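You operate a simulated robot arm through the tools that you are given. There is no shell and no other tool. Be economical: measure what you need, move in short steps, check, and stop when the job is done.

The job below is to be done with a simulated two-armed robot. You get a single attempt, and the scene is never put back.

Task
Run out the yellow bottle screw's top eye and grease its thread.
Fine: hold the screw still while you turn the eye; use the grease brush and put it back in its pot. Set down upright: grease brush.

Only the result counts: the job must be done as asked and must still hold three seconds after the hand-in. Knocking over, shifting, dropping, spilling or breaking anything else fails it.

Robot
Two 7-joint arms with two-finger parallel grippers on one trunk, on a base that drives. Base frame: it is fixed to the floor where the robot stands at the start and does not move with it; the origin is under the middle of the robot, x ahead of it, y to its left, z up; the surface under the hand at the start is at about z = 950. Units: mm, rad, N and s.
The left shoulder is at the start at [20, 113, 1472], the right one opposite. With the tool pointing down near the work surface each hand reaches from about 100 to 540 mm from the robot's upright axis, wherever it stands, measured 20 degrees to its own side. Payload 1.57 kg a hand.
Tool frame (each hand has its own): the origin (TCP) lies between the finger pads and is the grasp point; the fingertips stand 30 mm ahead of it; z points along the fingers, y is the line along which they close. The gripper opens to 80 mm. The fingers are 17 mm wide and 12 mm thick; the gripper's body (40 by 82 mm) begins 80 mm behind the TCP.
Orientation is that of the tool frame in the base frame, as a unit quaternion [x, y, z, w]. With the fingers straight down and closing along the base's y, the tool's x points along the base's -x, its y along +y and its z along -z.

Tools
- The arms move only by the tool send_rows. It takes "left_plan", "right_plan" or both (then of equal length, played together; a hand with none holds still); each is a list of rows, each a list of 3 entries, a list of its own where there are three numbers: the shift along the tool's x, y, z in units of 30 mm (1.0 is 30 mm), then the turn, a rotation vector about the tool's x, y, z in units of 8 degrees (1.0 is 8 degrees), then the gripper command, from -1 (shut) to 1 (fully open), values between in proportion. In form: [[[dx, dy, dz], [ax, ay, az], claw], ...]. A call has 1 to 12 rows; each row shifts and turns the commanded pose from where the row before left it, along the tool's axes as they then stand. A call with a number of a shift or a turn outside -1 to 1 is refused whole. Rows are played at 5 a second. More than 50 mm and 0.15 rad between two rows, or a gripper value outside its range, and nothing of the call is played. Where a pose cannot be reached the arm comes as near as it can. A force on the tool above 50 N (or 10 N above the force at the start of the call, whichever is more), or a blocked arm, ends the call early, and 0.2 s more pass. The fingers move at their own pace (about 45 mm/s each) and stop on an object; they squeeze with about 34 N. The grip force told is the motor's: it shows also when the fingers shut on nothing. Time passes only in rows, and 0.2 s behind the last, so rows that do not move let the fingers close. It gives the time, the measured TCP pose, the force on the tool (base axes), the opening and the grip force at its end, in the units of the frame above (readings bear some noise), with the torque about the TCP (base axes, N m) and any sound that the robot's microphone picked up.
- Cameras (640 x 400 px; columns grow to the right, rows downward): "scene" is now at [92.9, -30.4, 1599.8]; the picture's right is [-0.35, -0.94, 0.00], its down [-0.51, 0.19, -0.84] and it looks along [0.79, -0.29, -0.54] (base axes); focal length 221 px, centre (320, 200). "left" rides on the left gripper at [72, 7, -122] in its tool frame; the picture's right is [-0.09, 1.00, 0.00], its down [-0.84, -0.08, -0.54] and it looks along [-0.54, -0.05, 0.84] (tool axes); focal length 238 px, centre (320, 200). "right" rides on the right gripper at [72, -7, -122] in its tool frame; the picture's right is [0.09, 1.00, 0.00], its down [-0.84, 0.08, -0.54] and it looks along [-0.54, 0.05, 0.84] (tool axes); focal length 238 px, centre (320, 200). There is no depth. A picture from a camera that has moved, and an enlarged one, comes with that camera's place and axes in the base frame and with its lens.
- grab_frame(camera): a new picture of that camera. It takes no simulated time.
- slide_trunk(by): slides the trunk up (or, below 0, down) by that many mm; the arms and the scene camera ride with it, the base frame stays. It gives what a move gives, with no picture.
- base_move(legs): drives the robot by 1 to 6 legs, each [ahead, left, turn to the left] in mm, mm and rad, along the robot's own axes; the way and the turn of a leg run together, so that a leg with both is an arc; at most 1500 mm and 3.142 rad a leg. The arms and the cameras ride along, it lands a little off, and it stops where it bumps. It gives what a move gives.
- pan_tilt(pan, tilt): turns the head with the scene camera to pan (to the left, within 1.396 rad either way) and tilt (down, from -0.506 to 1.204), counted from straight ahead of the robot. It gives what a move gives.
- zoom(camera, box): a new picture of the part [left, top, right, bottom] of that camera's present view, enlarged. It takes no simulated time.
- job_done(): hands the job in; it is judged then, once.

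Go step by step. Nothing tells you exact positions but the pictures and the camera data: compare them with the known pose of the tool, close in by small moves and look again before you grip or let go. The budget is 120 turns and 88 pictures, counting those below and the enlarged ones. Unless the task says otherwise, let go and move clear before handing in, and close with one line.

The tools are called as name(argument=value, ...) on one line, values as JSON. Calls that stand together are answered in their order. send_rows: Moves the arms, as the interface text tells. Its arguments: {"type":"object","properties":{"left_plan":{"type":"array"},"right_plan":{"type":"array"}},"required":[]} The other tools are called the same way: slide_trunk (by) slides the trunk up or down; base_move (legs) drives the base; pan_tilt (pan, tilt) turns the head that bears the scene camera; grab_frame (camera) takes a picture; zoom (camera, box) takes an enlarged picture of a part of a camera's view; job_done () hands the job in.

At the start:

```text
time: 0.0
left_eef_pos: [339.4, 10.5, 1489.5]
left_orientation: [0.0, 1.0, 0.0, 0.001]
left_force: [1.0, 0.3, 1.1]
left_ft_torque: [0.04, 0.04, 0.0]
left_finger_gap: 79.8
left_grasp_force: 0.0
right_eef_pos: [349.9, -286.7, 1502.1]
right_orientation: [0.001, 1.0, 0.0, 0.001]
right_force: [-0.2, -0.1, -0.9]
right_ft_torque: [0.0, 0.03, 0.02]
right_finger_gap: 80.2
right_grasp_force: 0.0
trunk travel left (down, up): [-525.0, 45.0]
robot x, y, heading: [1.0, -2.3, -0.004]
head pan, tilt: [-0.354, 0.569]
```

scene: 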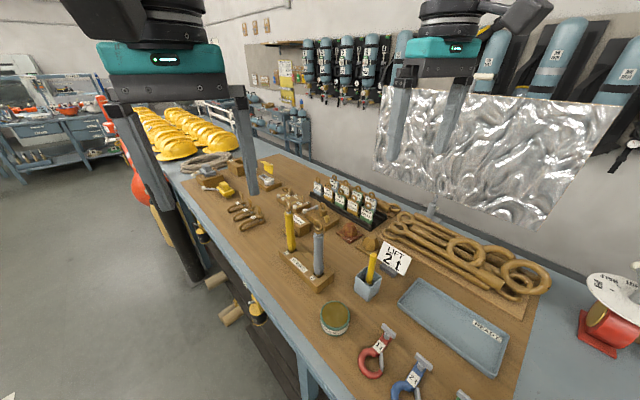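
right: 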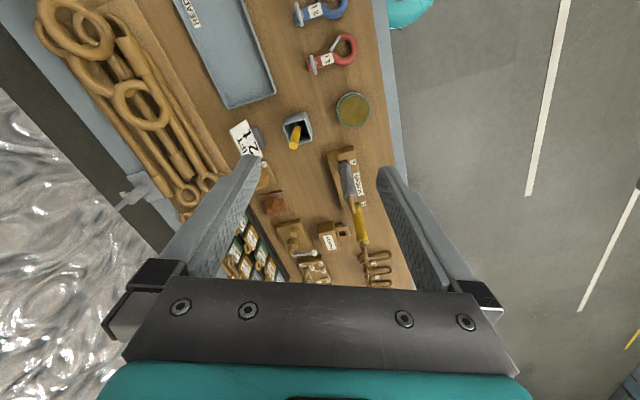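
left: 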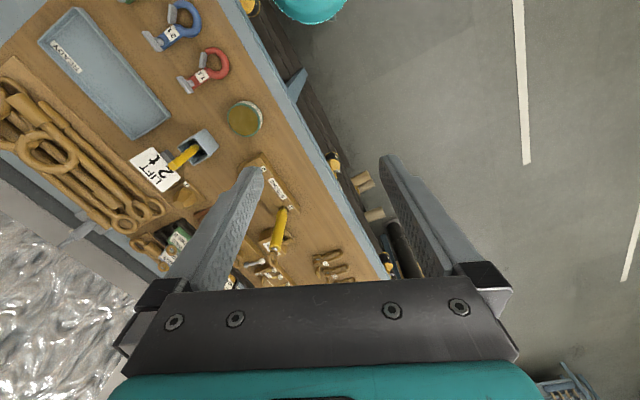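

I see a rack with a yellow and a grey bottle screw standing, a square pot with a yellow-handled brush, and a round tin. I'll zoom in to see details.

zoom(camera="scene", box=[240, 170, 440, 350])

zoom(camera="right", box=[220, 70, 420, 290])

```text
2.22 times, centred on (340, 260) of scene
camera zoom: at [92.9, -30.4, 1599.8], right [-0.35, -0.94, 0.0], down [-0.51, 0.19, -0.84], along [0.79, -0.29, -0.54], focal length 490 px, centre (276, 67)
```

zoom: 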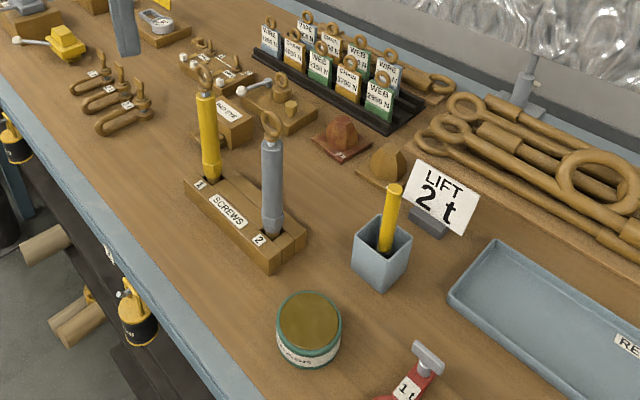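

```text
1.82 times, centred on (320, 180) of right
camera zoom: at [277.2, -292.3, 1622.9], right [-0.09, 1.0, 0.0], down [0.84, 0.08, 0.54], along [0.54, 0.05, -0.84], focal length 433 px, centre (320, 236)
```

zoom: 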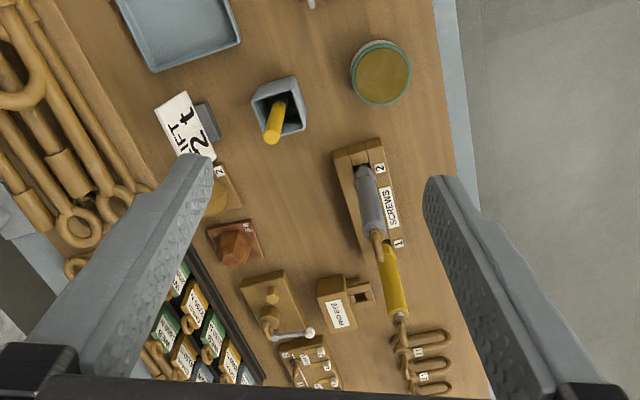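

The bench edge runs about 23° left of my heading. The yellow screw is near (690,-133), its rack runs parallel to the edge, and the brush pot is near (456,-330). I'll drive alongside the bench with some clearance, turn to face it, and look again.

base_move(legs=[[389, 233, 0], [0, 0, -1.16]])

pan_tilt(pan=0, tilt=0.85)

grab_frame(camera="scene")

```text
time: 5.6
left_eef_pos: [539.7, -75.9, 1489.6]
left_orientation: [0.549, 0.836, 0.0, 0.0]
left_force: [0.6, 0.0, 0.8]
left_ft_torque: [-0.01, 0.0, 0.0]
left_finger_gap: 80.2
left_grasp_force: 0.1
right_eef_pos: [273.1, -201.8, 1500.3]
right_orientation: [0.549, 0.836, 0.0, 0.0]
right_force: [-0.2, -0.4, -0.6]
right_ft_torque: [-0.02, -0.01, 0.05]
right_finger_gap: 80.2
right_grasp_force: 0.0
trunk travel left (down, up): [-525.0, 45.0]
robot x, y, heading: [396.5, 230.5, -1.161]
head pan, tilt: [-0.354, 0.569]
```

```text
time: 6.5
left_eef_pos: [540.4, -75.4, 1490.6]
left_orientation: [0.548, 0.836, 0.0, -0.001]
left_force: [0.0, 0.4, -0.4]
left_ft_torque: [0.02, 0.02, 0.05]
left_finger_gap: 79.9
left_grasp_force: 0.0
right_eef_pos: [273.1, -202.4, 1500.2]
right_orientation: [0.548, 0.836, 0.0, 0.0]
right_force: [0.6, -0.9, 1.4]
right_ft_torque: [0.04, -0.02, 0.02]
right_finger_gap: 80.0
right_grasp_force: 0.0
trunk travel left (down, up): [-525.0, 45.0]
robot x, y, heading: [398.2, 227.7, -1.162]
head pan, tilt: [0.0, 0.85]
```

```text
82 pictures are left
camera scene: at [430.7, 151.0, 1576.3], right [-0.92, -0.4, 0.0], down [-0.3, 0.69, -0.66], along [0.26, -0.61, -0.75], focal length 221 px, centre (320, 200)
```

scene: 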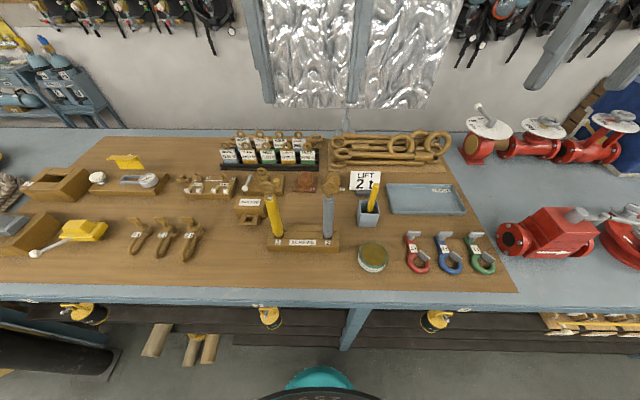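

Good view facing the bench. I'll enlarge the screws, brush and tin.

zoom(camera="scene", box=[225, 155, 405, 280])

zoom(camera="scene", box=[255, 180, 345, 255])

```text
3.20 times, centred on (315, 218) of scene
camera zoom: at [430.7, 151.0, 1576.3], right [-0.92, -0.4, 0.0], down [-0.3, 0.69, -0.66], along [0.26, -0.61, -0.75], focal length 706 px, centre (336, 144)
```

zoom: 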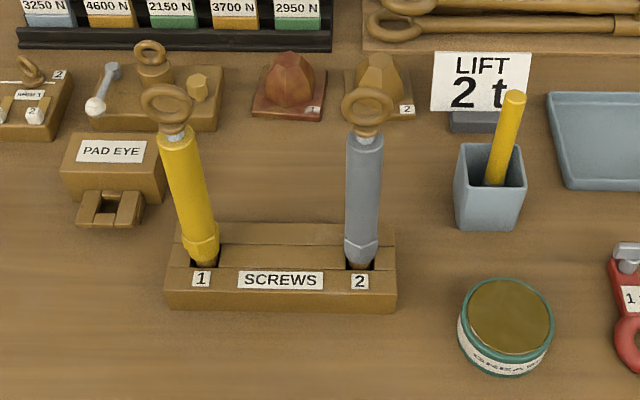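

```text
5.33 times, centred on (300, 218) of scene
camera zoom: at [430.7, 151.0, 1576.3], right [-0.92, -0.4, 0.0], down [-0.3, 0.69, -0.66], along [0.26, -0.61, -0.75], focal length 1176 px, centre (427, 107)
```

zoom: 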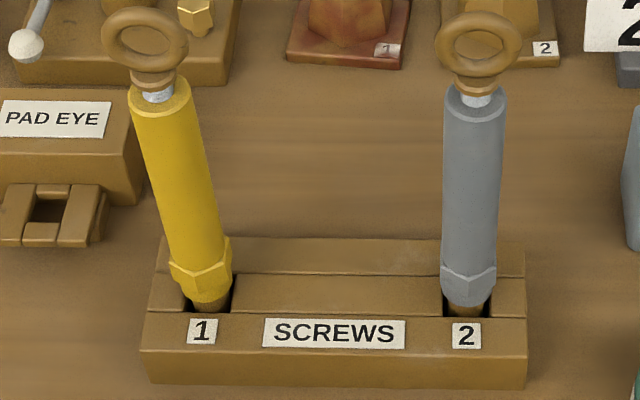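

The yellow screw's eye centre is at about (687,-134,1208), with the ring face toward me. The body runs from about z 1010 to 1180 and is 28 mm across. The handle of the vertical brush is near (458,-330), with its top around z 1130. I'll move closer and a bit left, then start orienting the hands.

base_move(legs=[[55, 60, 0]])

pan_tilt(pan=0, tilt=0.85)

```text
time: 7.5
left_eef_pos: [614.6, -101.5, 1489.8]
left_orientation: [0.549, 0.836, 0.0, 0.0]
left_force: [0.4, -0.1, 1.1]
left_ft_torque: [0.02, 0.05, 0.01]
left_finger_gap: 80.0
left_grasp_force: 0.1
right_eef_pos: [348.4, -229.4, 1500.6]
right_orientation: [0.549, 0.836, 0.0, 0.0]
right_force: [-0.2, -0.7, -0.1]
right_ft_torque: [-0.01, 0.04, 0.03]
right_finger_gap: 80.1
right_grasp_force: 0.0
trunk travel left (down, up): [-525.0, 45.0]
robot x, y, heading: [471.4, 205.1, -1.162]
head pan, tilt: [0.0, 0.85]
```

```text
time: 8.1
left_eef_pos: [616.0, -101.5, 1490.2]
left_orientation: [0.548, 0.836, 0.0, 0.0]
left_force: [0.2, -0.4, 0.1]
left_ft_torque: [-0.01, 0.0, -0.02]
left_finger_gap: 80.0
left_grasp_force: 0.0
right_eef_pos: [348.1, -229.5, 1501.1]
right_orientation: [0.549, 0.836, 0.0, -0.001]
right_force: [-1.4, -0.3, -0.1]
right_ft_torque: [0.02, 0.0, 0.03]
right_finger_gap: 80.3
right_grasp_force: 0.0
trunk travel left (down, up): [-525.0, 45.0]
robot x, y, heading: [473.2, 202.8, -1.16]
head pan, tilt: [0.0, 0.85]
```

Now I'll bring the left hand out, turn it 35° right and lower it. The right hand turns a quarter clockwise ready for the eye.

send_rows(left_plan=[[[0.33, 1, 0], [0, 0, 0], 0.5], [[0.33, 1, 0], [0, 0, 0], 0.5], [[0.33, 1, 0], [0, 0, 0], 0.5], [[0.33, 1, 0], [0, 0, 0], 0.5], [[0, 0, 1], [0, 0, 1], 0.5], [[0, 0, 1], [0, 0, 1], 0.5], [[0, 0, 1], [0, 0, 1], 0.5], [[0, 0, 1], [0, 0, 1], 0.5], [[0, 0, 1], [0, 0, 0.4], 0.5], [[0, 0, 1], [0, 0, 0], 0.5], [[0, 0, 1], [0, 0, 0], 0.5]], right_plan=[[[0, 0, 0], [0, 0, 1], 0], [[0, 0, 0], [0, 0, 1], 0], [[0, 0, 0], [0, 0, 1], 0], [[0, 0, 0], [0, 0, 1], 0], [[0, 0, 0], [0, 0, 1], 0], [[0, 0, 0], [0, 0, 1], 0], [[0, 0, 0], [0, 0, 1], 0], [[0, 0, 0], [0, 0, 1], 0], [[0, 0, 0], [0, 0, 1], 0], [[0, 0, 0], [0, 0, 1], 0], [[0, 0, 0], [0, 0, 1], 0]])

send_rows(left_plan=[[[0, 0, 0], [0, -1, 0], 0.5], [[0, 0, 0], [0, -1, 0], 0.5], [[0, 0, 0], [0, -1, 0], 0.5], [[0, 0, 0], [0, -1, 0], 0.5], [[0, 0, 0], [0, -1, 0], 0.5], [[0, 0, 0], [0, -1, 0], 0.5], [[0, 0, 0], [0, -1, 0], 0.5], [[0, 0, 0], [0, -1, 0], 0.5], [[0, 0, 0], [0, -1, 0], 0.5], [[0, 0, 0], [0, -1, 0], 0.5], [[0, 0, 0], [0, -1, 0], 0.5], [[0, 0, 0], [0, -0.25, 0], 0.5]])

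grab_frame(camera="left")

grab_frame(camera="scene")

```text
time: 10.5
left_eef_pos: [712.3, -17.6, 1281.5]
left_orientation: [0.775, 0.631, -0.001, 0.0]
left_force: [0.2, -0.2, -0.1]
left_ft_torque: [0.01, 0.01, 0.0]
left_finger_gap: 59.7
left_grasp_force: 0.1
right_eef_pos: [348.8, -228.2, 1502.0]
right_orientation: [0.976, 0.219, -0.001, -0.001]
right_force: [-0.7, 0.8, 0.2]
right_ft_torque: [-0.02, -0.02, 0.02]
right_finger_gap: 40.0
right_grasp_force: 0.1
trunk travel left (down, up): [-525.0, 45.0]
robot x, y, heading: [471.7, 203.8, -1.159]
head pan, tilt: [0.0, 0.85]
```

```text
time: 13.1
left_eef_pos: [743.4, -77.8, 1274.0]
left_orientation: [-0.549, -0.445, 0.549, -0.447]
left_force: [0.3, 0.3, -0.1]
left_ft_torque: [0.03, -0.04, -0.01]
left_finger_gap: 60.0
left_grasp_force: 0.1
left hand out of reach, approached as far as the arm can: row 3, 4, 5, 6, 7
right_eef_pos: [348.2, -229.3, 1501.6]
right_orientation: [0.975, 0.22, 0.001, 0.0]
right_force: [0.2, 0.6, -0.5]
right_ft_torque: [-0.01, -0.02, 0.02]
right_finger_gap: 40.0
right_grasp_force: 0.1
trunk travel left (down, up): [-525.0, 45.0]
robot x, y, heading: [468.7, 204.3, -1.165]
head pan, tilt: [0.0, 0.85]
```

```text
79 pictures are left
camera left: at [772.8, 41.3, 1201.7], right [0.97, -0.2, 0.09], down [0.03, 0.55, 0.84], along [-0.22, -0.81, 0.54], focal length 238 px, centre (320, 200)
```

left: 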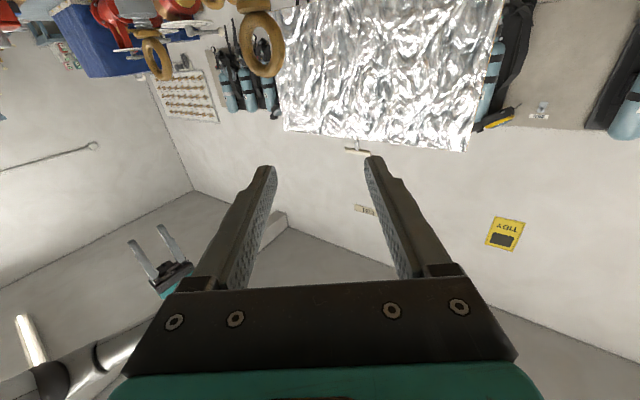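

```text
78 pictures are left
camera scene: at [505.7, 125.6, 1576.3], right [-0.92, -0.4, 0.0], down [-0.3, 0.69, -0.66], along [0.26, -0.61, -0.75], focal length 221 px, centre (320, 200)
```

scene: 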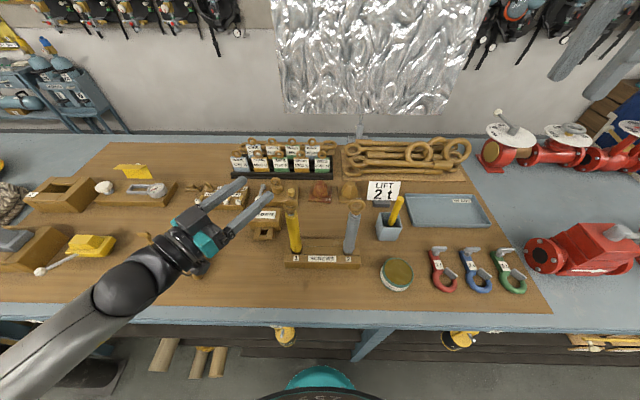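

The left hand is horizontal, pointing forward-right. I'll re-measure the yellow screw from this viewpoint.

zoom(camera="scene", box=[260, 170, 420, 290])

```text
3.33 times, centred on (340, 230) of scene
camera zoom: at [505.7, 125.6, 1576.3], right [-0.92, -0.4, 0.0], down [-0.3, 0.69, -0.66], along [0.26, -0.61, -0.75], focal length 735 px, centre (253, 100)
```

zoom: 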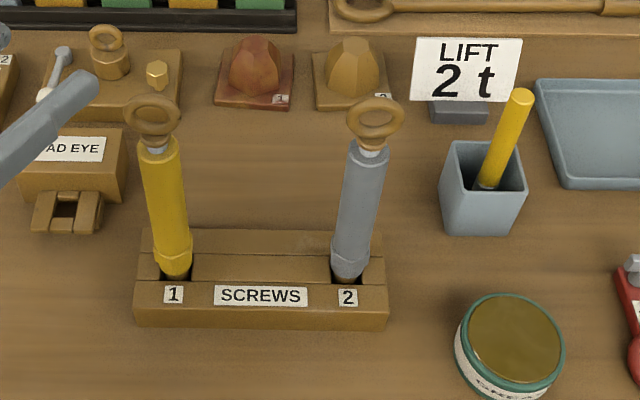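

Screw axis estimated at (688,-132). I'll place the left hand 100 mm short of it at z 1110 and check.

send_rows(left_plan=[[[0, -0.71, -0.6], [0, 0, 0], 0.5], [[0, -0.71, -0.6], [0, 0, 0], 0.5], [[0.91, 0, 0], [0, 0, 0], 0.5], [[0.91, 0, 0], [0, 0, 0], 0.5], [[0.91, 0, 0], [0, 0, 0], 0.5], [[0.91, 0, 0], [0, 0, 0], 0.5], [[0.91, 0, 0], [0, 0, 0], 0.5], [[0.91, 0, 0], [0, 0, 0], 0.5]])

grab_frame(camera="left")

zoom(camera="scene", box=[180, 150, 420, 330])

```text
time: 14.9
left_eef_pos: [719.4, -35.4, 1115.0]
left_orientation: [-0.549, -0.446, 0.551, -0.443]
left_force: [0.6, 0.2, 0.0]
left_ft_torque: [0.0, 0.02, 0.01]
left_finger_gap: 59.9
left_grasp_force: 0.0
left hand out of reach, approached as far as the arm can: row 7, 8
right_eef_pos: [347.9, -228.7, 1500.7]
right_orientation: [0.975, 0.22, 0.001, -0.001]
right_force: [-0.2, -0.9, 0.1]
right_ft_torque: [0.04, 0.01, 0.0]
right_finger_gap: 40.1
right_grasp_force: 0.0
trunk travel left (down, up): [-525.0, 45.0]
robot x, y, heading: [473.2, 206.5, -1.16]
head pan, tilt: [0.0, 0.85]
```

```text
76 pictures are left
camera left: at [748.8, 82.3, 1041.7], right [0.97, -0.21, 0.09], down [0.04, 0.55, 0.84], along [-0.22, -0.81, 0.54], focal length 238 px, centre (320, 200)
```

left: 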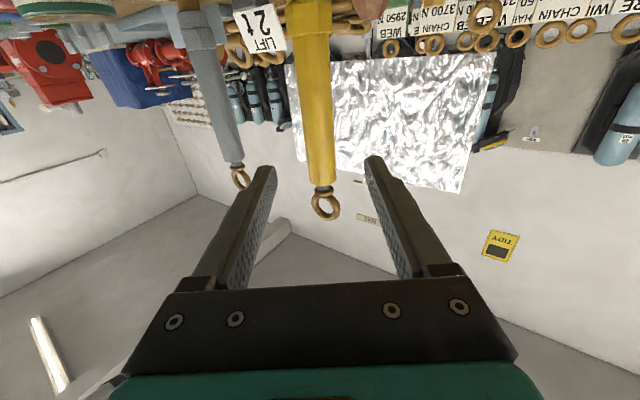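

```text
2.22 times, centred on (300, 240) of scene
camera zoom: at [505.8, 124.9, 1576.2], right [-0.92, -0.4, 0.0], down [-0.3, 0.69, -0.66], along [0.26, -0.61, -0.75], focal length 490 px, centre (364, 111)
```

zoom: 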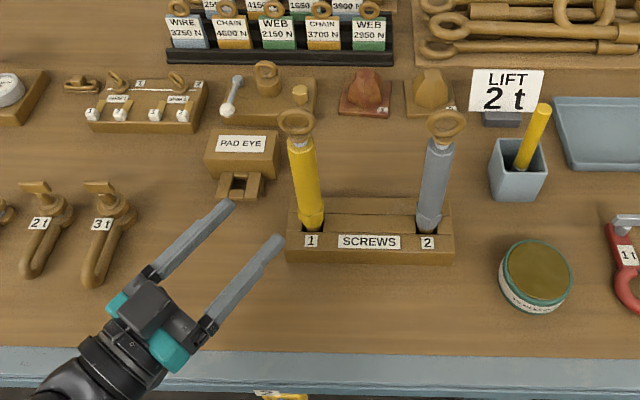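

The screw is laterally centred between the fingers, about 100 mm ahead. I'll advance 60 mm and check.

send_rows(left_plan=[[[0, 0, 0.7], [0, 0, 0], 0.5], [[0, 0, 0.7], [0, 0, 0], 0.5], [[0, -0.05, 0.6], [0, 0, 0], 0.5]])

grab_frame(camera="left")

zoom(camera="scene", box=[200, 170, 360, 290])

```text
time: 15.7
left_eef_pos: [706.5, -95.7, 1114.6]
left_orientation: [-0.549, -0.447, 0.551, -0.443]
left_force: [-0.3, 0.0, -0.1]
left_ft_torque: [-0.02, 0.0, 0.03]
left_finger_gap: 60.3
left_grasp_force: 0.1
right_eef_pos: [348.1, -229.0, 1501.1]
right_orientation: [0.976, 0.22, 0.001, 0.0]
right_force: [-0.4, -0.1, 0.5]
right_ft_torque: [0.01, -0.03, 0.02]
right_finger_gap: 40.0
right_grasp_force: 0.0
trunk travel left (down, up): [-525.0, 45.0]
robot x, y, heading: [470.7, 205.3, -1.16]
head pan, tilt: [0.0, 0.85]
```

```text
74 pictures are left
camera left: at [736.2, 22.4, 1041.6], right [0.97, -0.21, 0.09], down [0.04, 0.54, 0.84], along [-0.22, -0.81, 0.54], focal length 238 px, centre (320, 200)
```

left: 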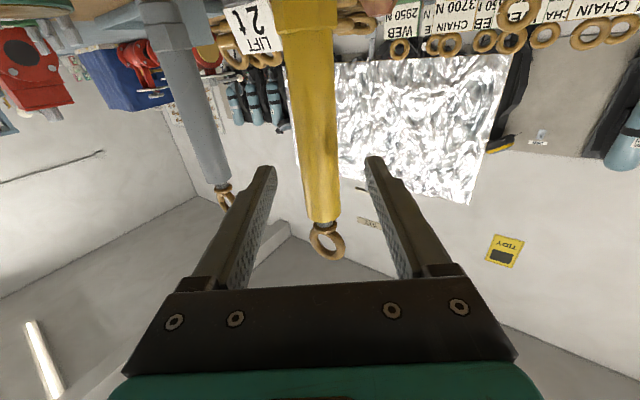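

```text
3.33 times, centred on (280, 230) of scene
camera zoom: at [505.6, 124.4, 1576.2], right [-0.92, -0.4, 0.0], down [-0.3, 0.69, -0.66], along [0.26, -0.61, -0.75], focal length 735 px, centre (453, 100)
```

zoom: 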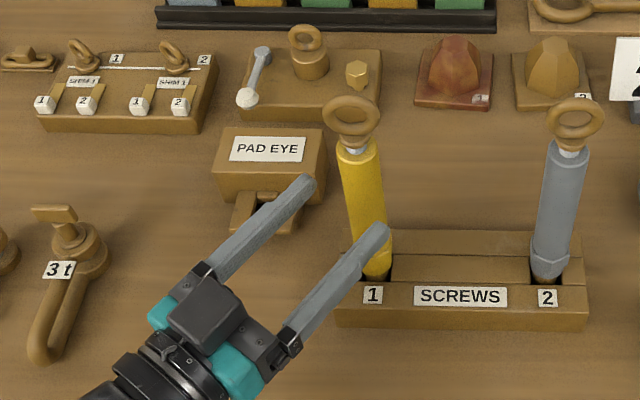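

Triangulation puts the screw about 47 mm ahead and 2 mm to the side. I'll advance onto it without closing and check.

send_rows(left_plan=[[[0, -0.07, 0.5], [0, 0, 0], 0.5], [[0, 0, 0.5], [0, 0, 0], 0.5], [[0, 0, 0.5], [0, 0, 0], 0.5]])

grab_frame(camera="left")

zoom(camera="scene", box=[220, 170, 360, 270])

```text
time: 16.5
left_eef_pos: [699.6, -139.6, 1112.6]
left_orientation: [-0.549, -0.446, 0.55, -0.444]
left_force: [-0.4, 0.5, 0.8]
left_ft_torque: [0.01, -0.02, 0.02]
left_finger_gap: 60.1
left_grasp_force: 0.1
left hand out of reach, approached as far as the arm can: row 1
right_eef_pos: [347.7, -229.3, 1501.4]
right_orientation: [0.975, 0.22, 0.002, 0.0]
right_force: [0.4, -0.3, 0.7]
right_ft_torque: [0.01, -0.02, -0.02]
right_finger_gap: 39.8
right_grasp_force: 0.0
trunk travel left (down, up): [-525.0, 45.0]
robot x, y, heading: [468.7, 203.7, -1.162]
head pan, tilt: [0.0, 0.85]
```

```text
72 pictures are left
camera left: at [728.4, -20.5, 1040.6], right [0.97, -0.21, 0.09], down [0.04, 0.54, 0.84], along [-0.22, -0.81, 0.54], focal length 238 px, centre (320, 200)
```

left: 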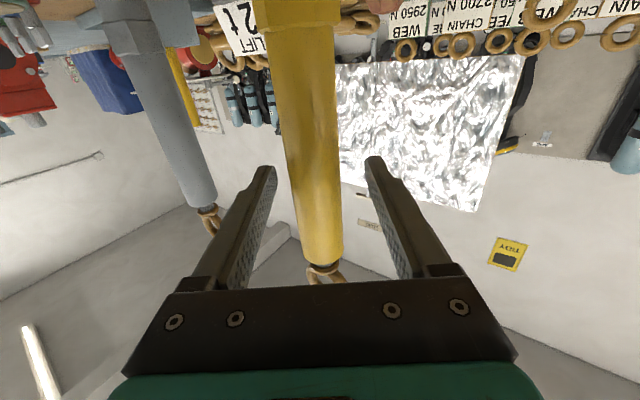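

```text
4.00 times, centred on (290, 220) of scene
camera zoom: at [505.6, 124.5, 1576.2], right [-0.92, -0.4, 0.0], down [-0.3, 0.69, -0.66], along [0.26, -0.61, -0.75], focal length 882 px, centre (440, 120)
```

zoom: 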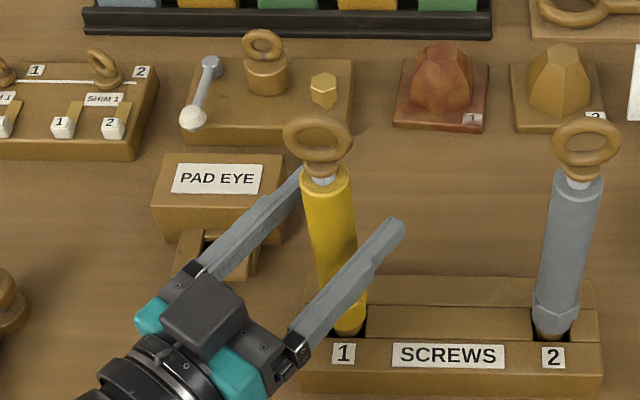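

The screw sits at the grasp point, about 2 mm off-centre. I'll correct that and close the left gripper.

send_rows(left_plan=[[[0, -0.07, 0], [0, 0, 0], 0.3], [[0, 0, 0], [0, 0, 0], -0.1], [[0, 0, 0], [0, 0, 0], -0.5], [[0, 0, 0], [0, 0, 0], -1], [[0, 0, 0], [0, 0, 0], -1], [[0, 0, 0], [0, 0, 0], -1]])

zoom(camera="scene", box=[220, 170, 360, 270])

```text
time: 17.9
left_eef_pos: [696.4, -138.5, 1111.5]
left_orientation: [-0.548, -0.447, 0.551, -0.443]
left_force: [-0.2, -1.2, -0.2]
left_ft_torque: [-0.09, 0.0, 0.01]
left_finger_gap: 29.2
left_grasp_force: 33.5
right_eef_pos: [347.8, -229.4, 1501.0]
right_orientation: [0.976, 0.22, 0.001, 0.0]
right_force: [-0.3, 0.1, -0.1]
right_ft_torque: [-0.05, -0.01, 0.0]
right_finger_gap: 39.9
right_grasp_force: 0.1
trunk travel left (down, up): [-525.0, 45.0]
robot x, y, heading: [472.2, 204.0, -1.164]
head pan, tilt: [0.0, 0.85]
```

```text
4.00 times, centred on (290, 220) of scene
camera zoom: at [505.6, 124.8, 1576.2], right [-0.92, -0.4, 0.0], down [-0.3, 0.69, -0.66], along [0.26, -0.61, -0.75], focal length 882 px, centre (440, 120)
```

zoom: 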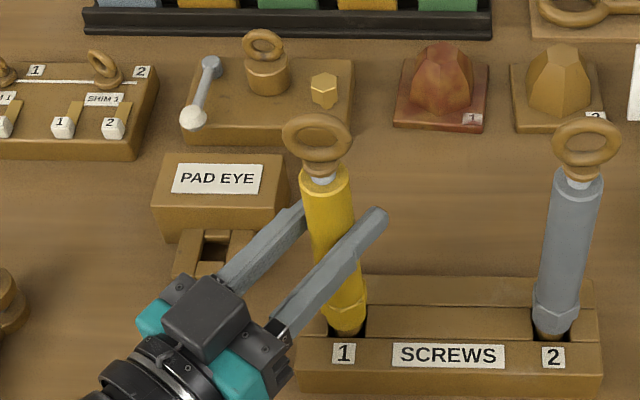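

The body is held firmly (29 mm). Now I'll bring the right hand above the eye at about (695,-138), fingers closing along my forward direction.

send_rows(right_plan=[[[0, 0, 0], [0, 0, 0.25], 0], [[1, 0.16, 0.4], [0, 0, 0], 0], [[1, 0.16, 0.4], [0, 0, 0], 0], [[1, 0.16, 0.4], [0, 0, 0], 0], [[1, 0.16, 0.4], [0, 0, 0], 0], [[1, 0.16, 0.4], [0, 0, 0], 0], [[1, 0.16, 0.4], [0, 0, 0], 0], [[1, 0.16, 0.4], [0, 0, 0], 0], [[1, 0.16, 0.4], [0, 0, 0], 0], [[1, 0.16, 0.4], [0, 0, 0], 0], [[1, 0.16, 0.4], [0, 0, 0], 0], [[1, 0.16, 0.4], [0, 0, 0], 0]])

grab_frame(camera="right")

grab_frame(camera="scene")

```text
time: 20.5
left_eef_pos: [696.2, -137.8, 1112.5]
left_orientation: [-0.548, -0.447, 0.551, -0.443]
left_force: [0.3, 1.2, 0.2]
left_ft_torque: [0.18, -0.06, 0.04]
left_finger_gap: 29.1
left_grasp_force: 34.3
right_eef_pos: [549.4, -151.5, 1389.5]
right_orientation: [0.979, 0.204, 0.002, 0.0]
right_force: [0.5, -0.1, -0.2]
right_ft_torque: [0.03, 0.0, 0.0]
right_finger_gap: 40.1
right_grasp_force: 0.0
right hand out of reach, approached as far as the arm can: row 8, 9, 10, 11, 12
trunk travel left (down, up): [-525.0, 45.0]
robot x, y, heading: [471.1, 202.3, -1.161]
head pan, tilt: [0.0, 0.85]
```

```text
69 pictures are left
camera right: at [612.8, -116.6, 1510.7], right [0.48, -0.88, 0.0], down [-0.74, -0.4, 0.54], along [-0.47, -0.26, -0.84], focal length 238 px, centre (320, 200)
```

right: 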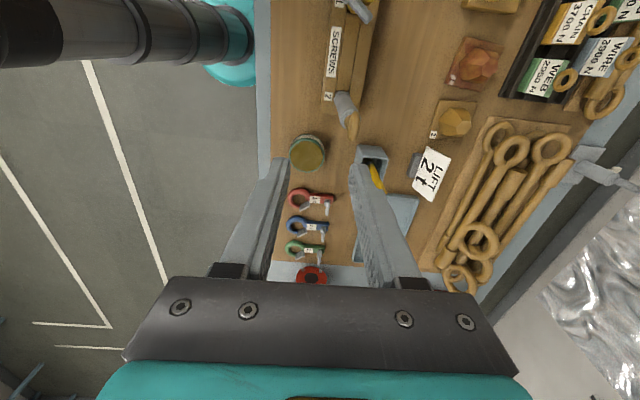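

```text
68 pictures are left
camera scene: at [505.5, 125.2, 1576.2], right [-0.92, -0.4, 0.0], down [-0.3, 0.69, -0.66], along [0.26, -0.61, -0.75], focal length 221 px, centre (320, 200)
```

scene: 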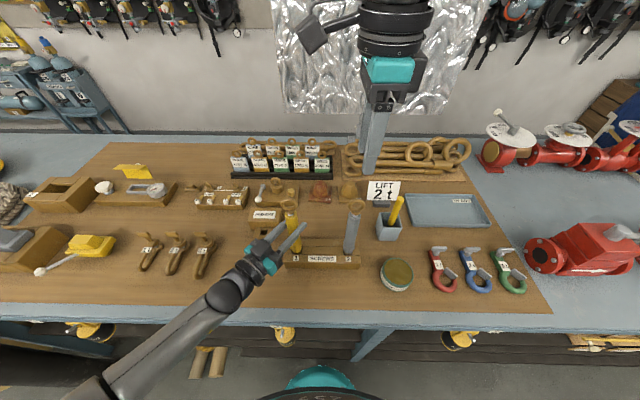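

With this orientation the right hand can't cross that far. I'll swap roles so the left hand turns the eye from above and the right holds the body from the right side. First I'll release and retract both hands.

send_rows(left_plan=[[[0, 0, 0], [0, 0, 0], 0.5], [[0, 0, 0], [0, 0, 0], 0.5], [[0, 0, -1], [0, 0, 0], 0.5], [[0, 0, -1], [0, 0, 0], 0.5], [[0, 0, -1], [0, 0, 0], 0.5], [[0, 0, -1], [0, 0, 0], 0.5], [[-1, 0, 0], [0, 0, 0], 0.5], [[-1, 0, 0], [0, 0, 0], 0.5], [[-1, 0, 0], [0, 0, 0], 0.5], [[-1, 0, 0], [0, 0, 0], 0.5], [[-1, 0, 0], [0, 0, 0], 0.5], [[-1, 0, 0], [0, 0, 0], 0.5]], right_plan=[[[-1, 0, 0], [0, 0, 0], 0.5], [[-1, 0, 0], [0, 0, 0], 0.5], [[-1, 0, 0], [0, 0, 0], 0.5], [[-1, 0, 0], [0, 0, 0], 0.5], [[-1, 0, 0], [0, 0, 0], 0.5], [[0, 0, 0], [0, 0, -1], 0.5], [[0, 0, 0], [0, 0, -1], 0.5], [[0, 0, 0], [0, 0, -1], 0.5], [[0, 0, 0], [0, 0, -1], 0.5], [[0, 0, 0], [0, 0, -1], 0.5], [[0, 0, 0], [0, 0, -1], 0.5], [[0, 0, 0], [0, 0, -1], 0.5]])

send_rows(left_plan=[[[0, 0, 0], [0, 1, 0], 0.5], [[0, 0, 0], [0, 1, 0], 0.5], [[0, 0, 0], [0, 1, 0], 0.5], [[0, 0, 0], [0, 1, 0], 0.5], [[0, 0, 0], [0, 1, 0], 0.5], [[0, 0, 0], [0, 1, 0], 0.5], [[0, 0, 0], [0, 1, 0], 0.5], [[0, 0, 0], [0, 1, 0], 0.5], [[0, 0, 0], [0, 1, 0], 0.5], [[0, 0, 0], [0, 1, 0], 0.5], [[0, 0, 0], [0, 1, 0], 0.5], [[0, 0, 0], [0, 0.25, 0], 0.5]], right_plan=[[[0, 0, 0], [0, 0, -1], 0.5], [[0, 0, 0], [0, 0, -1], 0.5], [[0, 0, 0], [0, 0, -1], 0.5], [[0, 0, 0], [0, 0, -1], 0.5], [[0, 0, 0], [0, 0, -1], 0.5], [[0, 0, 0], [0, 0, -1], 0.5], [[0, 0, 0], [0, 0, -1], 0.5], [[0, 0, 0], [0, 0, -1], 0.5], [[0, 0, 0], [0, 0, -0.75], 0.5], [[0, 0, 0], [0, 0, 0], 0.5], [[0, 0, 0], [0, 0, 0], 0.5], [[0, 0, 0], [0, 0, 0], 0.5]])

grab_frame(camera="scene")

```text
time: 23.1
left_eef_pos: [721.7, -19.6, 1290.5]
left_orientation: [-0.548, -0.447, 0.549, -0.446]
left_force: [0.8, -0.3, -0.2]
left_ft_torque: [-0.01, -0.01, 0.0]
left_finger_gap: 59.9
left_grasp_force: 0.1
right_eef_pos: [412.1, -212.2, 1388.0]
right_orientation: [0.768, 0.641, 0.001, 0.0]
right_force: [-0.7, 0.3, -0.9]
right_ft_torque: [-0.01, 0.01, 0.0]
right_finger_gap: 60.2
right_grasp_force: 0.0
trunk travel left (down, up): [-525.0, 45.0]
robot x, y, heading: [469.8, 205.0, -1.162]
head pan, tilt: [0.0, 0.85]
```

```text
time: 25.7
left_eef_pos: [761.6, -46.6, 1251.4]
left_orientation: [0.776, 0.631, 0.001, -0.001]
left_force: [-0.3, -0.5, -0.5]
left_ft_torque: [0.03, -0.02, 0.01]
left_finger_gap: 60.2
left_grasp_force: 0.1
left hand out of reach, approached as far as the arm can: row 1, 2, 3, 4
right_eef_pos: [414.1, -211.7, 1386.3]
right_orientation: [0.264, 0.964, 0.001, 0.0]
right_force: [0.1, 0.5, 0.6]
right_ft_torque: [0.01, 0.02, 0.01]
right_finger_gap: 60.1
right_grasp_force: 0.0
trunk travel left (down, up): [-525.0, 45.0]
robot x, y, heading: [472.1, 206.5, -1.159]
head pan, tilt: [0.0, 0.85]
```

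```text
67 pictures are left
camera scene: at [505.7, 125.3, 1576.2], right [-0.92, -0.4, 0.0], down [-0.3, 0.69, -0.66], along [0.26, -0.61, -0.75], focal length 221 px, centre (320, 200)
```

scene: 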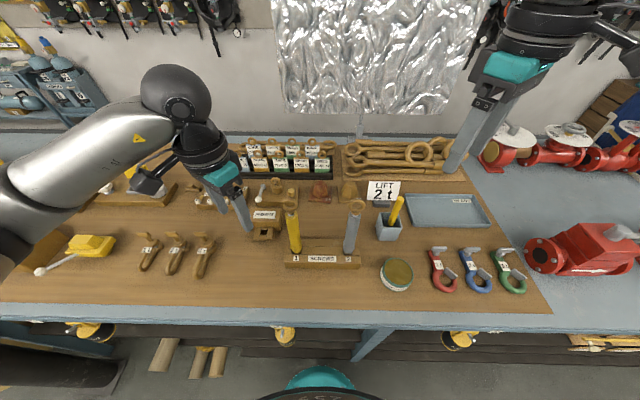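

The screw still stands. I'll shift the base 60 mm left, pitch the right hand to horizontal, and yaw the left hand to close along my forward direction.

base_move(legs=[[0, 60, 0]])

send_rows(left_plan=[[[0, 0, -1], [0, 0, 1], 0.5], [[0, 0, -1], [0, 0, 1], 0.5], [[0, 0, -1], [0, 0, 1], 0.5], [[0, 0, 0], [0, 0, 1], 0.5], [[0, 0, 0], [0, 0, 1], 0.5], [[0, 0, 0], [0, 0, 1], 0.5], [[0, 0, 0], [0, 0, 0.9], 0.5], [[0, 0, 0], [0, 0, 0], 0.5], [[0, 0, 0], [0, 0, 0], 0.5], [[0, 0, 0], [0, 0, 0], 0.5], [[0, 0, 0], [0, 0, 0], 0.5], [[0, 0, 0], [0, 0, 0], 0.5]], right_plan=[[[0, 0, 1], [0, -0.9, 0], 0.5], [[0, 0, 1], [0, -0.9, 0], 0.5], [[0, 0, 1], [0, -0.95, 0], 0.5], [[0, 0, 0], [0, -0.95, 0], 0.5], [[0, 0, 0], [0, -0.95, 0], 0.5], [[0, 0, 0], [0, -0.95, 0], 0.5], [[0, 0, 0], [0, -0.95, 0], 0.5], [[0, 0, 0], [0, -0.95, 0], 0.5], [[0, 0, 0], [0, -0.95, 0], 0.5], [[0, 0, 0], [0, -0.95, 0], 0.5], [[0, 0, 0], [0, -0.95, 0], 0.5], [[0, 0, 0], [0, -0.9, 0], 0.5]])

grab_frame(camera="scene")

```text
time: 26.7
left_eef_pos: [817.0, -23.5, 1252.2]
left_orientation: [0.776, 0.63, -0.001, 0.001]
left_force: [0.8, 0.2, -0.1]
left_ft_torque: [0.01, 0.03, -0.01]
left_finger_gap: 60.1
left_grasp_force: 0.1
right_eef_pos: [468.8, -188.0, 1387.8]
right_orientation: [0.264, 0.964, 0.0, 0.0]
right_force: [0.2, -0.1, -0.1]
right_ft_torque: [0.0, 0.01, 0.0]
right_finger_gap: 59.9
right_grasp_force: 0.1
trunk travel left (down, up): [-525.0, 45.0]
robot x, y, heading: [524.9, 229.2, -1.164]
head pan, tilt: [0.0, 0.85]
```

```text
time: 29.3
left_eef_pos: [811.9, -24.3, 1339.2]
left_orientation: [0.89, 0.456, 0.0, -0.001]
left_force: [0.3, 0.4, -0.3]
left_ft_torque: [0.03, 0.02, -0.01]
left_finger_gap: 59.9
left_grasp_force: 0.1
left hand out of reach, approached as far as the arm can: row 4, 5, 6, 7
right_eef_pos: [477.7, -193.4, 1299.4]
right_orientation: [0.187, 0.681, -0.187, 0.683]
right_force: [0.9, -0.5, 0.7]
right_ft_torque: [-0.02, -0.01, -0.01]
right_finger_gap: 60.2
right_grasp_force: 0.0
trunk travel left (down, up): [-525.0, 45.0]
robot x, y, heading: [524.9, 230.7, -1.162]
head pan, tilt: [0.0, 0.85]
```

```text
66 pictures are left
camera scene: at [560.0, 148.4, 1576.2], right [-0.92, -0.4, 0.0], down [-0.3, 0.69, -0.66], along [0.26, -0.61, -0.75], focal length 221 px, centre (320, 200)
```

scene: 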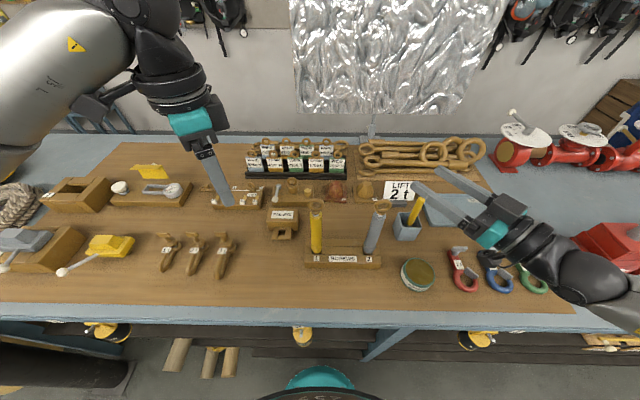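

The left hand's clockwise yaw stops at about +59°, so I'll use its counter-clockwise side. I'm moving the right hand to its pre-grasp point for the yellow screw while the left rotates counter-clockwise.

send_rows(left_plan=[[[0, 0, 0], [0, 0, -1], 0.5], [[0, 0, 0], [0, 0, -1], 0.5], [[0, 0, 0], [0, 0, -1], 0.5], [[0, 0, 0], [0, 0, -1], 0.5], [[0, 0, 0], [0, 0, -1], 0.5], [[0, 0, 0], [0, 0, -1], 0.5], [[0, 0, 0], [0, 0, -1], 0.5], [[0, 0, 0], [0, 0, -1], 0.5], [[0, 0, 0], [0, 0, -1], 0.5], [[0, 0, 0], [0, 0, -1], 0.5], [[0, 0, 0], [0, 0, -1], 0.5], [[0, 0, 0], [0, 0, -1], 0.5]], right_plan=[[[0, 0.885, 0.33], [0, 0, 0], 0.5], [[0, 0.885, 0.33], [0, 0, 0], 0.5], [[0, 0.885, 0.33], [0, 0, 0], 0.5], [[0, 0.885, 0.33], [0, 0, 0], 0.5], [[0, 0.885, 0.33], [0, 0, 0], 0.5], [[0, 0.885, 0.33], [0, 0, 0], 0.5], [[1, 0, 0], [0, 0, 0], 0.5], [[1, 0, 0], [0, 0, 0], 0.5], [[1, 0, 0], [0, 0, 0], 0.5], [[1, 0, 0], [0, 0, 0], 0.5], [[1, 0, 0], [0, 0, 0], 0.5], [[1, 0, 0], [0, 0, 0], 0.5]])

grab_frame(camera="right")

grab_frame(camera="scene")

```text
time: 31.9
left_eef_pos: [812.4, -23.2, 1341.3]
left_orientation: [0.256, 0.967, 0.0, 0.0]
left_force: [-0.5, -0.1, 0.3]
left_ft_torque: [0.0, -0.03, 0.01]
left_finger_gap: 60.0
left_grasp_force: 0.2
right_eef_pos: [580.7, -138.1, 1128.6]
right_orientation: [0.186, 0.682, -0.183, 0.683]
right_force: [-0.7, 0.6, -0.3]
right_ft_torque: [-0.02, -0.01, 0.0]
right_finger_gap: 60.1
right_grasp_force: 0.1
right hand out of reach, approached as far as the arm can: row 5, 6, 7, 8, 9, 10, 11, 12
trunk travel left (down, up): [-525.0, 45.0]
robot x, y, heading: [522.6, 230.0, -1.166]
head pan, tilt: [0.0, 0.85]
```

```text
65 pictures are left
camera right: at [471.7, -80.7, 1056.9], right [0.5, 0.86, -0.09], down [-0.43, 0.34, 0.84], along [0.75, -0.38, 0.54], focal length 238 px, centre (320, 200)
```

right: 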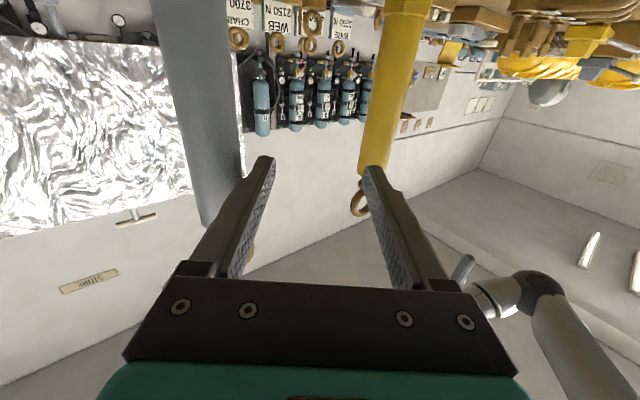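

```text
64 pictures are left
camera scene: at [560.1, 148.2, 1576.2], right [-0.92, -0.4, 0.0], down [-0.3, 0.69, -0.66], along [0.26, -0.61, -0.75], focal length 221 px, centre (320, 200)
```

scene: 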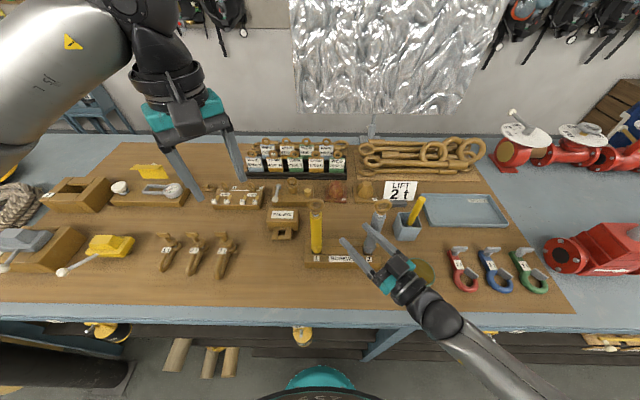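

The right arm is limited by folding too close to the trunk. Backing the base off 90 mm gives it room and moves it away from the grey screw.

base_move(legs=[[-90, 0, 0]])

send_rows(left_plan=[[[0, 0, 0], [0, 0, -1], 0], [[0, 0, 0], [0, 0, -1], 0], [[0, 0, 0], [0, 0, -1], 0], [[0, 0, 0], [0, 0, -1], 0], [[0, 0, 0], [0, 0, -1], 0], [[0, 0, 0], [0, 0, -1], 0], [[0, 0, 0], [0, 0, -1], 0]], right_plan=[[[0, 0, 0], [0, 0, 0], 0.5], [[0, 0, 0], [0, 0, 0], 0.5], [[0, 0, 0], [0, 0, 0], 0.5], [[0, 0, 0], [0, 0, 0], 0.5], [[0, 0, 0], [0, 0, 0], 0.5], [[0, 0, 0], [0, 0, 0], 0.5], [[0, 0, 0], [0, 0, 0], 0.5]])

grab_frame(camera="right")

```text
time: 33.0
left_eef_pos: [775.9, 61.0, 1340.4]
left_orientation: [0.258, 0.966, -0.001, 0.0]
left_force: [-0.3, -0.3, 0.2]
left_ft_torque: [-0.05, -0.02, 0.0]
left_finger_gap: 59.8
left_grasp_force: 0.1
right_eef_pos: [544.2, -51.9, 1129.5]
right_orientation: [0.187, 0.682, -0.183, 0.683]
right_force: [-0.6, 0.5, 0.5]
right_ft_torque: [-0.02, -0.01, -0.01]
right_finger_gap: 59.8
right_grasp_force: 0.1
trunk travel left (down, up): [-525.0, 45.0]
robot x, y, heading: [490.4, 314.1, -1.16]
head pan, tilt: [0.0, 0.85]
```

```text
time: 34.6
left_eef_pos: [776.4, 59.6, 1340.6]
left_orientation: [-0.228, 0.974, 0.0, -0.001]
left_force: [-0.3, -0.5, 0.2]
left_ft_torque: [-0.01, -0.01, -0.04]
left_finger_gap: 39.8
left_grasp_force: 0.0
right_eef_pos: [543.7, -53.1, 1128.1]
right_orientation: [0.187, 0.682, -0.183, 0.683]
right_force: [-0.1, 0.7, -0.2]
right_ft_torque: [0.03, -0.01, 0.0]
right_finger_gap: 60.0
right_grasp_force: 0.0
trunk travel left (down, up): [-525.0, 45.0]
robot x, y, heading: [489.4, 313.5, -1.163]
head pan, tilt: [0.0, 0.85]
```

```text
63 pictures are left
camera right: at [435.2, 3.6, 1057.2], right [0.5, 0.86, -0.09], down [-0.43, 0.34, 0.84], along [0.75, -0.39, 0.54], focal length 238 px, centre (320, 200)
```

right: 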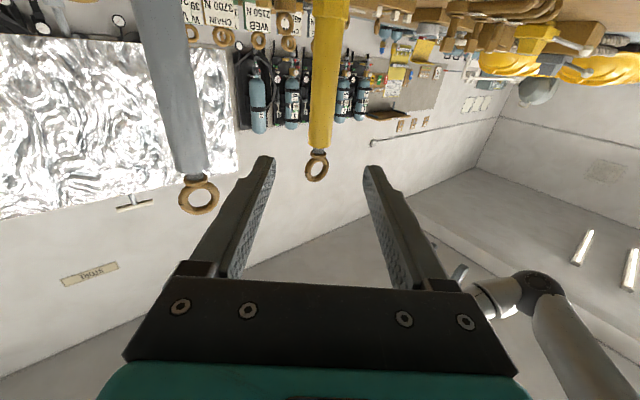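

The yellow screw is dead ahead of the right hand, roughly 174 mm away. I'll advance 130 mm, dropping slightly.

send_rows(right_plan=[[[0.1, 0.03, 0.88], [0, 0, 0], 0.5], [[0.1, 0, 0.87], [0, 0, 0], 0.5], [[0.1, 0, 0.87], [0, 0, 0], 0.5], [[0.1, 0, 0.87], [0, 0, 0], 0.5], [[0.1, 0, 0.87], [0, 0, 0], 0.5]])

grab_frame(camera="right")

```text
time: 35.8
left_eef_pos: [776.2, 59.5, 1339.9]
left_orientation: [-0.227, 0.974, 0.0, -0.002]
left_force: [0.0, -0.2, 0.2]
left_ft_torque: [0.02, 0.01, 0.04]
left_finger_gap: 40.1
left_grasp_force: 0.0
right_eef_pos: [659.2, -117.9, 1114.5]
right_orientation: [0.187, 0.682, -0.181, 0.683]
right_force: [-0.5, 0.2, -0.3]
right_ft_torque: [-0.02, -0.04, 0.02]
right_finger_gap: 60.3
right_grasp_force: 0.0
trunk travel left (down, up): [-525.0, 45.0]
robot x, y, heading: [490.8, 313.6, -1.162]
head pan, tilt: [0.0, 0.85]
```

```text
62 pictures are left
camera right: at [550.0, -61.9, 1042.6], right [0.5, 0.86, -0.08], down [-0.43, 0.33, 0.84], along [0.75, -0.38, 0.54], focal length 238 px, centre (320, 200)
```

right: 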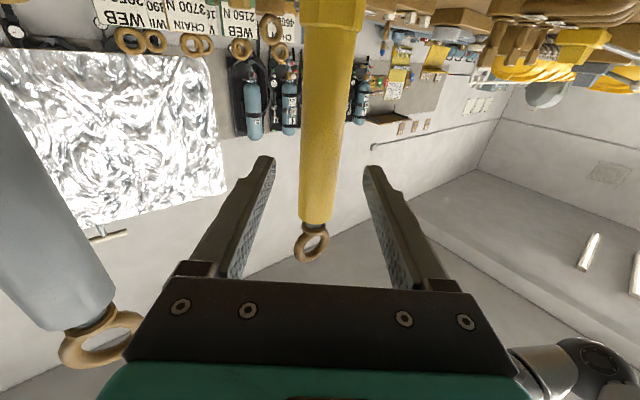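

Still aligned, with about 38 mm left. I'll advance and check before closing.

send_rows(right_plan=[[[0, 0, 0.64], [0, 0, 0], 0.5], [[0, 0, 0.63], [0, 0, 0], 0.5]])

grab_frame(camera="right")

grab_frame(camera="scene")

```text
time: 36.4
left_eef_pos: [775.7, 59.2, 1341.8]
left_orientation: [-0.226, 0.974, 0.0, 0.001]
left_force: [-0.2, -0.8, 0.0]
left_ft_torque: [-0.04, -0.03, 0.03]
left_finger_gap: 40.2
left_grasp_force: 0.1
right_eef_pos: [691.3, -137.2, 1115.8]
right_orientation: [0.188, 0.682, -0.182, 0.683]
right_force: [0.1, -0.3, 0.3]
right_ft_torque: [0.01, -0.03, 0.0]
right_finger_gap: 60.0
right_grasp_force: 0.0
trunk travel left (down, up): [-525.0, 45.0]
robot x, y, heading: [489.3, 311.5, -1.161]
head pan, tilt: [0.0, 0.85]
```

```text
61 pictures are left
camera right: at [582.0, -80.2, 1043.5], right [0.5, 0.86, -0.08], down [-0.43, 0.34, 0.84], along [0.75, -0.39, 0.54], focal length 238 px, centre (320, 200)
```

right: 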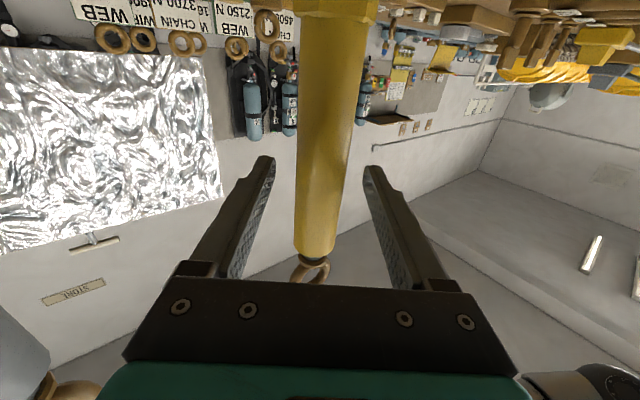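

```text
60 pictures are left
camera scene: at [523.6, 232.5, 1576.2], right [-0.92, -0.4, 0.0], down [-0.3, 0.69, -0.66], along [0.26, -0.61, -0.75], focal length 221 px, centre (320, 200)
```

scene: 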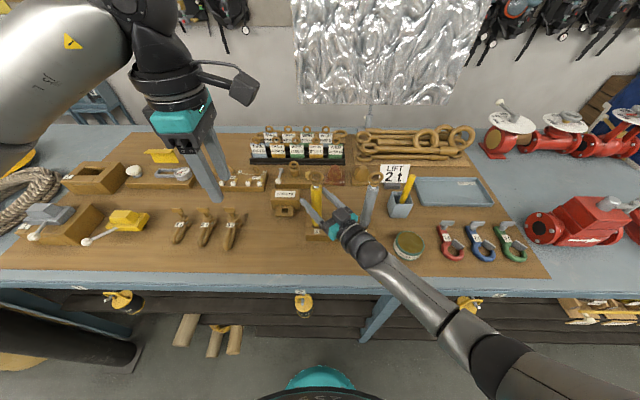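

The body sits between the right pads. Closing.

send_rows(right_plan=[[[0, 0, 0], [0, 0, 0], 0.2], [[0, 0, 0], [0, 0, 0], -0.2], [[0, 0, 0], [0, 0, 0], -0.6], [[0, 0, 0], [0, 0, 0], -1], [[0, 0, 0], [0, 0, 0], -1], [[0, 0, 0], [0, 0, 0], -1]], left_plan=[[[0, 0, 0], [0, 0, -1], 0], [[0, 0, 0], [0, 0, -1], 0], [[0, 0, 0], [0, 0, 0], 0], [[0, 0, 0], [0, 0, 0], 0], [[0, 0, 0], [0, 0, 0], 0], [[0, 0, 0], [0, 0, 0], 0]])

zoom(camera="scene", box=[260, 160, 400, 260])

grab_frame(camera="left")

```text
time: 37.8
left_eef_pos: [775.7, 60.4, 1340.3]
left_orientation: [-0.359, 0.933, 0.0, 0.001]
left_force: [-0.1, 0.2, -0.3]
left_ft_torque: [-0.01, 0.01, -0.01]
left_finger_gap: 39.9
left_grasp_force: 0.1
right_eef_pos: [689.7, -137.1, 1115.4]
right_orientation: [0.186, 0.682, -0.182, 0.683]
right_force: [0.1, -1.2, 1.1]
right_ft_torque: [-0.16, 0.01, 0.01]
right_finger_gap: 28.8
right_grasp_force: 34.9
trunk travel left (down, up): [-525.0, 45.0]
robot x, y, heading: [490.7, 311.4, -1.17]
head pan, tilt: [0.0, 0.85]
```

```text
4.00 times, centred on (330, 210) of scene
camera zoom: at [523.6, 232.3, 1576.2], right [-0.92, -0.4, 0.0], down [-0.3, 0.69, -0.66], along [0.26, -0.61, -0.75], focal length 882 px, centre (280, 160)
```

zoom: 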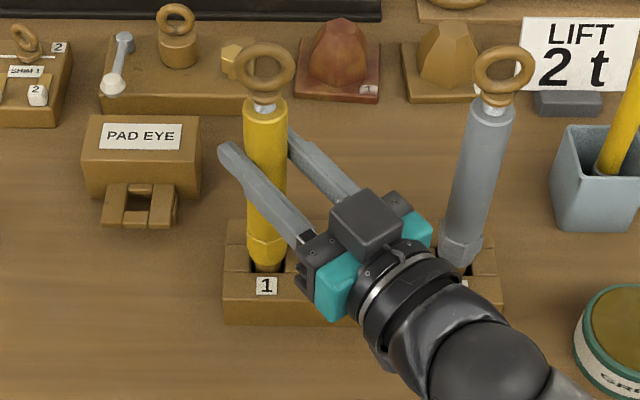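

```text
58 pictures are left
camera left: at [716.2, 16.5, 1463.4], right [-0.6, 0.8, 0.0], down [0.67, 0.5, 0.54], along [0.43, 0.32, -0.84], focal length 238 px, centre (320, 200)
```

left: 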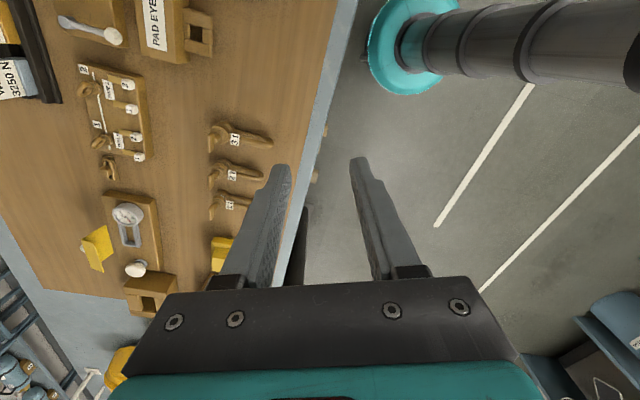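

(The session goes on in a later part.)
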